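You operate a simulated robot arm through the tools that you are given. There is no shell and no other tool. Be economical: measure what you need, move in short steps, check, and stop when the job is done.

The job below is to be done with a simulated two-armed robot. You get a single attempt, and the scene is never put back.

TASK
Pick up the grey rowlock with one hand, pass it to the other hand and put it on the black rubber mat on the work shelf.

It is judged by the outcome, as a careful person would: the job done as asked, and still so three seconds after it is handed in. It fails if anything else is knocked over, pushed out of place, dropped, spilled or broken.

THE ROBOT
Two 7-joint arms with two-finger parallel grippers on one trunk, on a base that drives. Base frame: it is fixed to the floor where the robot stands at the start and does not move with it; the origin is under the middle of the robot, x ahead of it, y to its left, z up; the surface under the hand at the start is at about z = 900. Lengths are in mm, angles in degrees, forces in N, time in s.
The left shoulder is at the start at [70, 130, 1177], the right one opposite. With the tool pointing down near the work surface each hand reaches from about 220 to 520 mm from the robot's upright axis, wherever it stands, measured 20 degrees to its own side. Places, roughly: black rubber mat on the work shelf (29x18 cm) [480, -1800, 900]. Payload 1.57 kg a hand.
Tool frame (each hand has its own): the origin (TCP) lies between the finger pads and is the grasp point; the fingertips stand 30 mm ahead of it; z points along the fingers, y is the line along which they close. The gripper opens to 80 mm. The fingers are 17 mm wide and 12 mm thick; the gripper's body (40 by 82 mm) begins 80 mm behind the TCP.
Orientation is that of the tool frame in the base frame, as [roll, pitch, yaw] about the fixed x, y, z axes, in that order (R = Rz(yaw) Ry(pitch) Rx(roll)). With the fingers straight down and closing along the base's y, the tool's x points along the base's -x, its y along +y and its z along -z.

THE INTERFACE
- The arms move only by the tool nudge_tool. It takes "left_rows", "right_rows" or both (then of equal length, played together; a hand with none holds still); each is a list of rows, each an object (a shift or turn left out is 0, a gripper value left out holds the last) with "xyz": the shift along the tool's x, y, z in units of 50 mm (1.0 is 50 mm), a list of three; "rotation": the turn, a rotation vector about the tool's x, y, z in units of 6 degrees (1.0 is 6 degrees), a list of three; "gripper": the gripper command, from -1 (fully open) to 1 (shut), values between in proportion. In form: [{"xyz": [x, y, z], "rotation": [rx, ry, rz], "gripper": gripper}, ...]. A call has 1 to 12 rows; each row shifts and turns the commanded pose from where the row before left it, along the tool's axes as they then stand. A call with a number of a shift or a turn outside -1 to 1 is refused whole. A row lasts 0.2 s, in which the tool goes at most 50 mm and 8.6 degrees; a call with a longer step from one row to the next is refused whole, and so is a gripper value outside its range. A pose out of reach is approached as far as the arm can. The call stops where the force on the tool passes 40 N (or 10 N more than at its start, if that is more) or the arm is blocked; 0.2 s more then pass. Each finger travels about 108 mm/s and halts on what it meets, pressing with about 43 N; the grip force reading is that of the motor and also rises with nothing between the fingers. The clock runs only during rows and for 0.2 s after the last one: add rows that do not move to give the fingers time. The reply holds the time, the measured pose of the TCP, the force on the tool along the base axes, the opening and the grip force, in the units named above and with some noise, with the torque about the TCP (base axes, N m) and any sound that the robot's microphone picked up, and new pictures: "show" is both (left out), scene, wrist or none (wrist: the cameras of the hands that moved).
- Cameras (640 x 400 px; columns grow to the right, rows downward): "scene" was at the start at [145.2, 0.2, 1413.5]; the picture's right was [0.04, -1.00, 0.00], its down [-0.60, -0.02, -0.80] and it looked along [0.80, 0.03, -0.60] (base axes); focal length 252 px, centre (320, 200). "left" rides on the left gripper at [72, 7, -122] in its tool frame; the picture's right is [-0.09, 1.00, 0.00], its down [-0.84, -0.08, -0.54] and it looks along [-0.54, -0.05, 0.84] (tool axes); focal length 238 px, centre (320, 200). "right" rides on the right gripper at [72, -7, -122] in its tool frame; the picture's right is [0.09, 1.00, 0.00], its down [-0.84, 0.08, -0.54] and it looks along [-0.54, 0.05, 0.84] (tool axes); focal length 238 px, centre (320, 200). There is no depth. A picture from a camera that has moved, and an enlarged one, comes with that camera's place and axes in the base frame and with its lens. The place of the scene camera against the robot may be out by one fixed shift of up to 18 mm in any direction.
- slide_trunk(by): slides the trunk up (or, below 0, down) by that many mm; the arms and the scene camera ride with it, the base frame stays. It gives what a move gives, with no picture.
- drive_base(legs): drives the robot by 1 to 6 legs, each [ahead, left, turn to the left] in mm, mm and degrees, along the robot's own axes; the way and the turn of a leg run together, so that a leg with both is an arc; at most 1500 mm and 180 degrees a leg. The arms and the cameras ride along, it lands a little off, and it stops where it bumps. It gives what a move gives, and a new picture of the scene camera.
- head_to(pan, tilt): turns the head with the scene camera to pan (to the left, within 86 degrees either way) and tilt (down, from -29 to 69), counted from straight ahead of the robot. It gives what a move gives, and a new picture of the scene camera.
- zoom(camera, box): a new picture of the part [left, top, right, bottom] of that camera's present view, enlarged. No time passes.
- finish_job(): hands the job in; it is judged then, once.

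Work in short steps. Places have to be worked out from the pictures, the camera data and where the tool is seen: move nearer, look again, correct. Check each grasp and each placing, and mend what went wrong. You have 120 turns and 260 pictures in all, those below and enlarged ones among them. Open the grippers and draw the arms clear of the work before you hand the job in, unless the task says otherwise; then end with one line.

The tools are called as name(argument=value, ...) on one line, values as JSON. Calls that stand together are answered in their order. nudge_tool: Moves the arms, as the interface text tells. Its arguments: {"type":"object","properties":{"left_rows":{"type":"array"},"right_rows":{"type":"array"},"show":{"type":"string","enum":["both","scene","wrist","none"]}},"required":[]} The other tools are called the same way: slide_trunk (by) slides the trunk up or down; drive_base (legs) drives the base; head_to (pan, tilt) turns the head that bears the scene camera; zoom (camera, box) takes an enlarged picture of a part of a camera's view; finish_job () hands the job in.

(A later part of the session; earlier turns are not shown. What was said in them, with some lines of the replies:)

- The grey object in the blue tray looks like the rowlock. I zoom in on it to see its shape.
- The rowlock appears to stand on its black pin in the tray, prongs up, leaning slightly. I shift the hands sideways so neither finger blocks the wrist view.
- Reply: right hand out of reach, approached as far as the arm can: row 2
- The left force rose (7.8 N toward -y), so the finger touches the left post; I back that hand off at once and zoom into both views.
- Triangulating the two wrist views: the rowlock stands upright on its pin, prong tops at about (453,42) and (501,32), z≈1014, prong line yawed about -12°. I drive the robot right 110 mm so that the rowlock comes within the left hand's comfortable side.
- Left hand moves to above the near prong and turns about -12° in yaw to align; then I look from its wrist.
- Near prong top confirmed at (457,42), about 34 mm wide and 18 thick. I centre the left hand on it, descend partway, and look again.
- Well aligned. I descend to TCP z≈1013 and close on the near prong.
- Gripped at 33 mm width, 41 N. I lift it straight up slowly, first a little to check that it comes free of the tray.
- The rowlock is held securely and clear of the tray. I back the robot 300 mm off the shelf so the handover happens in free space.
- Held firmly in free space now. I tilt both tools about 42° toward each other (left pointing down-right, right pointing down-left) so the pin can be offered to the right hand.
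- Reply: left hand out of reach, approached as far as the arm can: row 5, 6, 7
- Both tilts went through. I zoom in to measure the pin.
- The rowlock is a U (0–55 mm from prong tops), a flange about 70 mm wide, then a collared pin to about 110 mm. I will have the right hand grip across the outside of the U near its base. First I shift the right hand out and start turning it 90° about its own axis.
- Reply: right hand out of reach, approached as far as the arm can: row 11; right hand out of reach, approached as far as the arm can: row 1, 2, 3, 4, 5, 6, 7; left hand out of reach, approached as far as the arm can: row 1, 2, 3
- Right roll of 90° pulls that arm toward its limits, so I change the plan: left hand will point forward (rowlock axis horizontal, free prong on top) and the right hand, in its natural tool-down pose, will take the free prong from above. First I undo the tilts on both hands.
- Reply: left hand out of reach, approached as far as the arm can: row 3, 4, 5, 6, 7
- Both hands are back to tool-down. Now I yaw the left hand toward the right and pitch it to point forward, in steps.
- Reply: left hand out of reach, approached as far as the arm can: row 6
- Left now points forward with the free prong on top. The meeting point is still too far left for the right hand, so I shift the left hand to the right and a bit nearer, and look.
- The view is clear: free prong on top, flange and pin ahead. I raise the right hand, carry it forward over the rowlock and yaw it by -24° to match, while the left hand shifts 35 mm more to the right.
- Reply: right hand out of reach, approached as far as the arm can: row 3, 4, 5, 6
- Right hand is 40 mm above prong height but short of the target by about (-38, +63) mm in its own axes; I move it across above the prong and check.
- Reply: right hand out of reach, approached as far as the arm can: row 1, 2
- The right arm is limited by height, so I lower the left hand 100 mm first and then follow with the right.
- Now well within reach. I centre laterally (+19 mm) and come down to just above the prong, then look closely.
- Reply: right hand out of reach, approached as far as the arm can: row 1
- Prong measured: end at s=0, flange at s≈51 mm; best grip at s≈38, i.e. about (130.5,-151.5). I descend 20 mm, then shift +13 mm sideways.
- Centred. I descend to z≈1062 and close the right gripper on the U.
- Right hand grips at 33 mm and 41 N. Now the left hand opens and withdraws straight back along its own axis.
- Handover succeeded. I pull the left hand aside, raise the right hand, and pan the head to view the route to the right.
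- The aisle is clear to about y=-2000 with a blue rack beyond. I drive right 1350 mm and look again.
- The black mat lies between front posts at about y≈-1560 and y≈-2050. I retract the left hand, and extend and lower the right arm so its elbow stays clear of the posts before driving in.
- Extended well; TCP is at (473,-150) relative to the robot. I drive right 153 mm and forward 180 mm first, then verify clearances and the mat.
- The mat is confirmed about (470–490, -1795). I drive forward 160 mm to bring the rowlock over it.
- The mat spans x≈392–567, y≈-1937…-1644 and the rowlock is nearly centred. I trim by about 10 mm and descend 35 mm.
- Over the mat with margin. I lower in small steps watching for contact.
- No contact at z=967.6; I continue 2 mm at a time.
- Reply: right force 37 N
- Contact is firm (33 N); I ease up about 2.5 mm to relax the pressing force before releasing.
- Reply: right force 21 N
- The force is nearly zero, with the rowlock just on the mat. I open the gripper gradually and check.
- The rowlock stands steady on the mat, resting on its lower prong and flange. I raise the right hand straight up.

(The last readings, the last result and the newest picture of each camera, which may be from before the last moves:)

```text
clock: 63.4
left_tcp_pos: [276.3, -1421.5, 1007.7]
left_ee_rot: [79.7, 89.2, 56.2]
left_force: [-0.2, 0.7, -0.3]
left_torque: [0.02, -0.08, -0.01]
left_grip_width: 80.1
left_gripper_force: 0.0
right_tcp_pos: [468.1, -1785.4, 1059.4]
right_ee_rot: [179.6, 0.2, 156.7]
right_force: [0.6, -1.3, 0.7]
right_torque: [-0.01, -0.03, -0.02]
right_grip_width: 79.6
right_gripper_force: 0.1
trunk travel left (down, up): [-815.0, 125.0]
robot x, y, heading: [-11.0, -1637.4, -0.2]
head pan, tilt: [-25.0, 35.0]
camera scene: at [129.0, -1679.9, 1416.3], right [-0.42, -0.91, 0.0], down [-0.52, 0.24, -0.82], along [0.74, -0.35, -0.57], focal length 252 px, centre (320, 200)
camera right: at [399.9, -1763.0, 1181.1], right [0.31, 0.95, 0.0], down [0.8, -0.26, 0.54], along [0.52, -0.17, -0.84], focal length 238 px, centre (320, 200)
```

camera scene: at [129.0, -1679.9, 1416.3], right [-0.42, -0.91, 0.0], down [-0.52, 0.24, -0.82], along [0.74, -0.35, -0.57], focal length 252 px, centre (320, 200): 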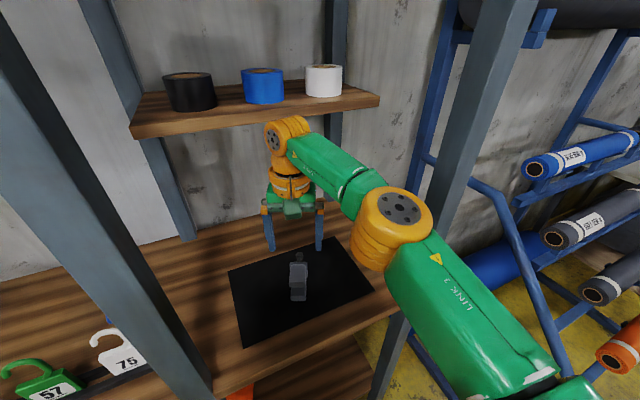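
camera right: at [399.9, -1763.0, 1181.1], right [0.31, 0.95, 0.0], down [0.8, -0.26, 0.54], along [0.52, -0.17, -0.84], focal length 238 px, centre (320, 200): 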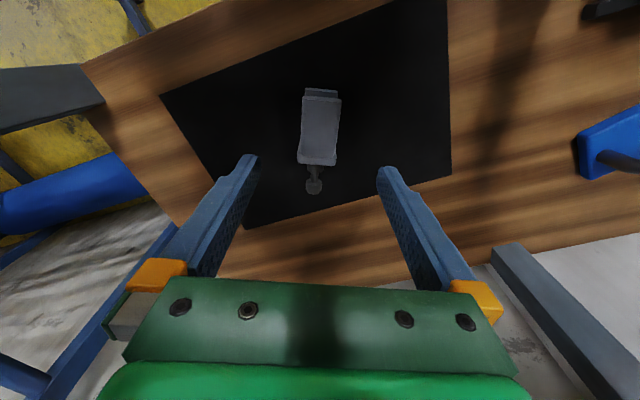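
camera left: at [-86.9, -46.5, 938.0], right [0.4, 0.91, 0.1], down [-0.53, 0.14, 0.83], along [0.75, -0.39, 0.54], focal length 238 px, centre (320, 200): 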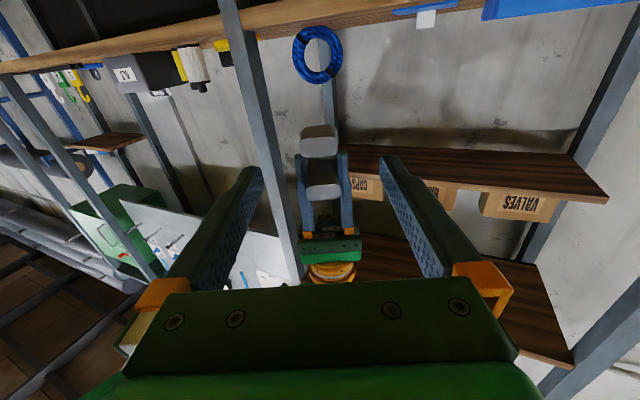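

The hand is clear above the rowlock. I back the robot straight off the shelf to draw the arms clear and check a last time.

drive_base(legs=[[-250, 0, 0]])

zoom(camera="scene", box=[200, 160, 360, 300])

```text
clock: 65.2
left_tcp_pos: [25.3, -1422.2, 1007.4]
left_ee_rot: [86.3, 89.4, 62.5]
left_force: [0.1, 0.1, 0.5]
left_torque: [-0.02, -0.01, -0.03]
left_grip_width: 80.1
left_gripper_force: 0.2
right_tcp_pos: [214.2, -1788.5, 1058.2]
right_ee_rot: [179.8, 0.1, 156.1]
right_force: [-0.4, 0.1, -0.4]
right_torque: [-0.01, 0.05, 0.0]
right_grip_width: 79.9
right_gripper_force: 0.1
trunk travel left (down, up): [-815.0, 125.0]
robot x, y, heading: [-262.5, -1633.9, -0.3]
head pan, tilt: [-25.0, 35.0]
camera scene: at [-123.7, -1679.6, 1416.1], right [-0.43, -0.9, 0.0], down [-0.52, 0.25, -0.82], along [0.74, -0.35, -0.57], focal length 252 px, centre (320, 200)
```

scene: 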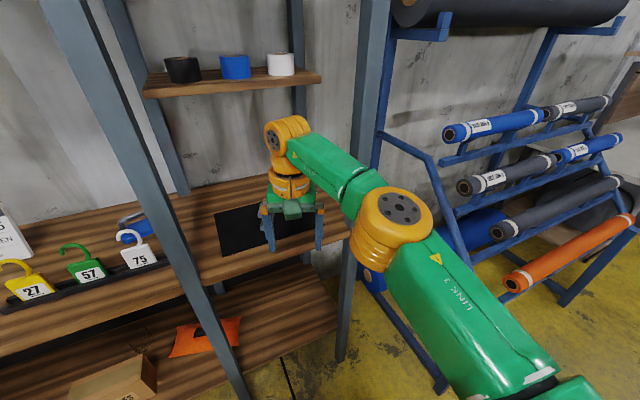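

```text
2.86 times, centred on (280, 230) of scene
camera zoom: at [-123.7, -1679.6, 1416.1], right [-0.43, -0.9, 0.0], down [-0.52, 0.25, -0.82], along [0.74, -0.35, -0.57], focal length 721 px, centre (434, 114)
```

zoom: 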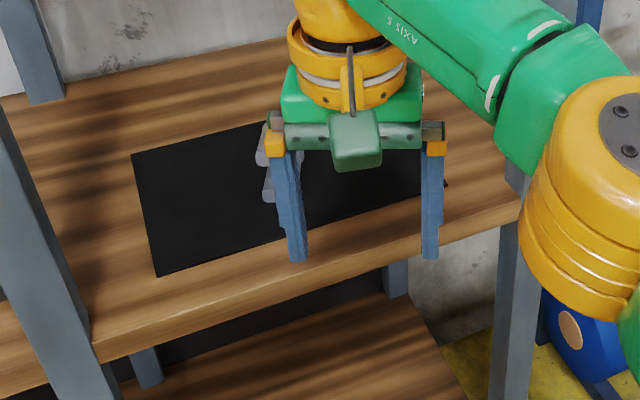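

The rowlock stays in place on the mat, seen behind the right finger. Both grippers are open and clear, nothing else was disturbed, so I hand in.

finish_job()

```text
The job is handed in.
```

The left hand picked up the grey rowlock and passed it to the right hand, which set it on the black rubber mat. It rests on its side edge there, and I saw nothing else move, though the left fingers briefly brushed a shelf post early on.
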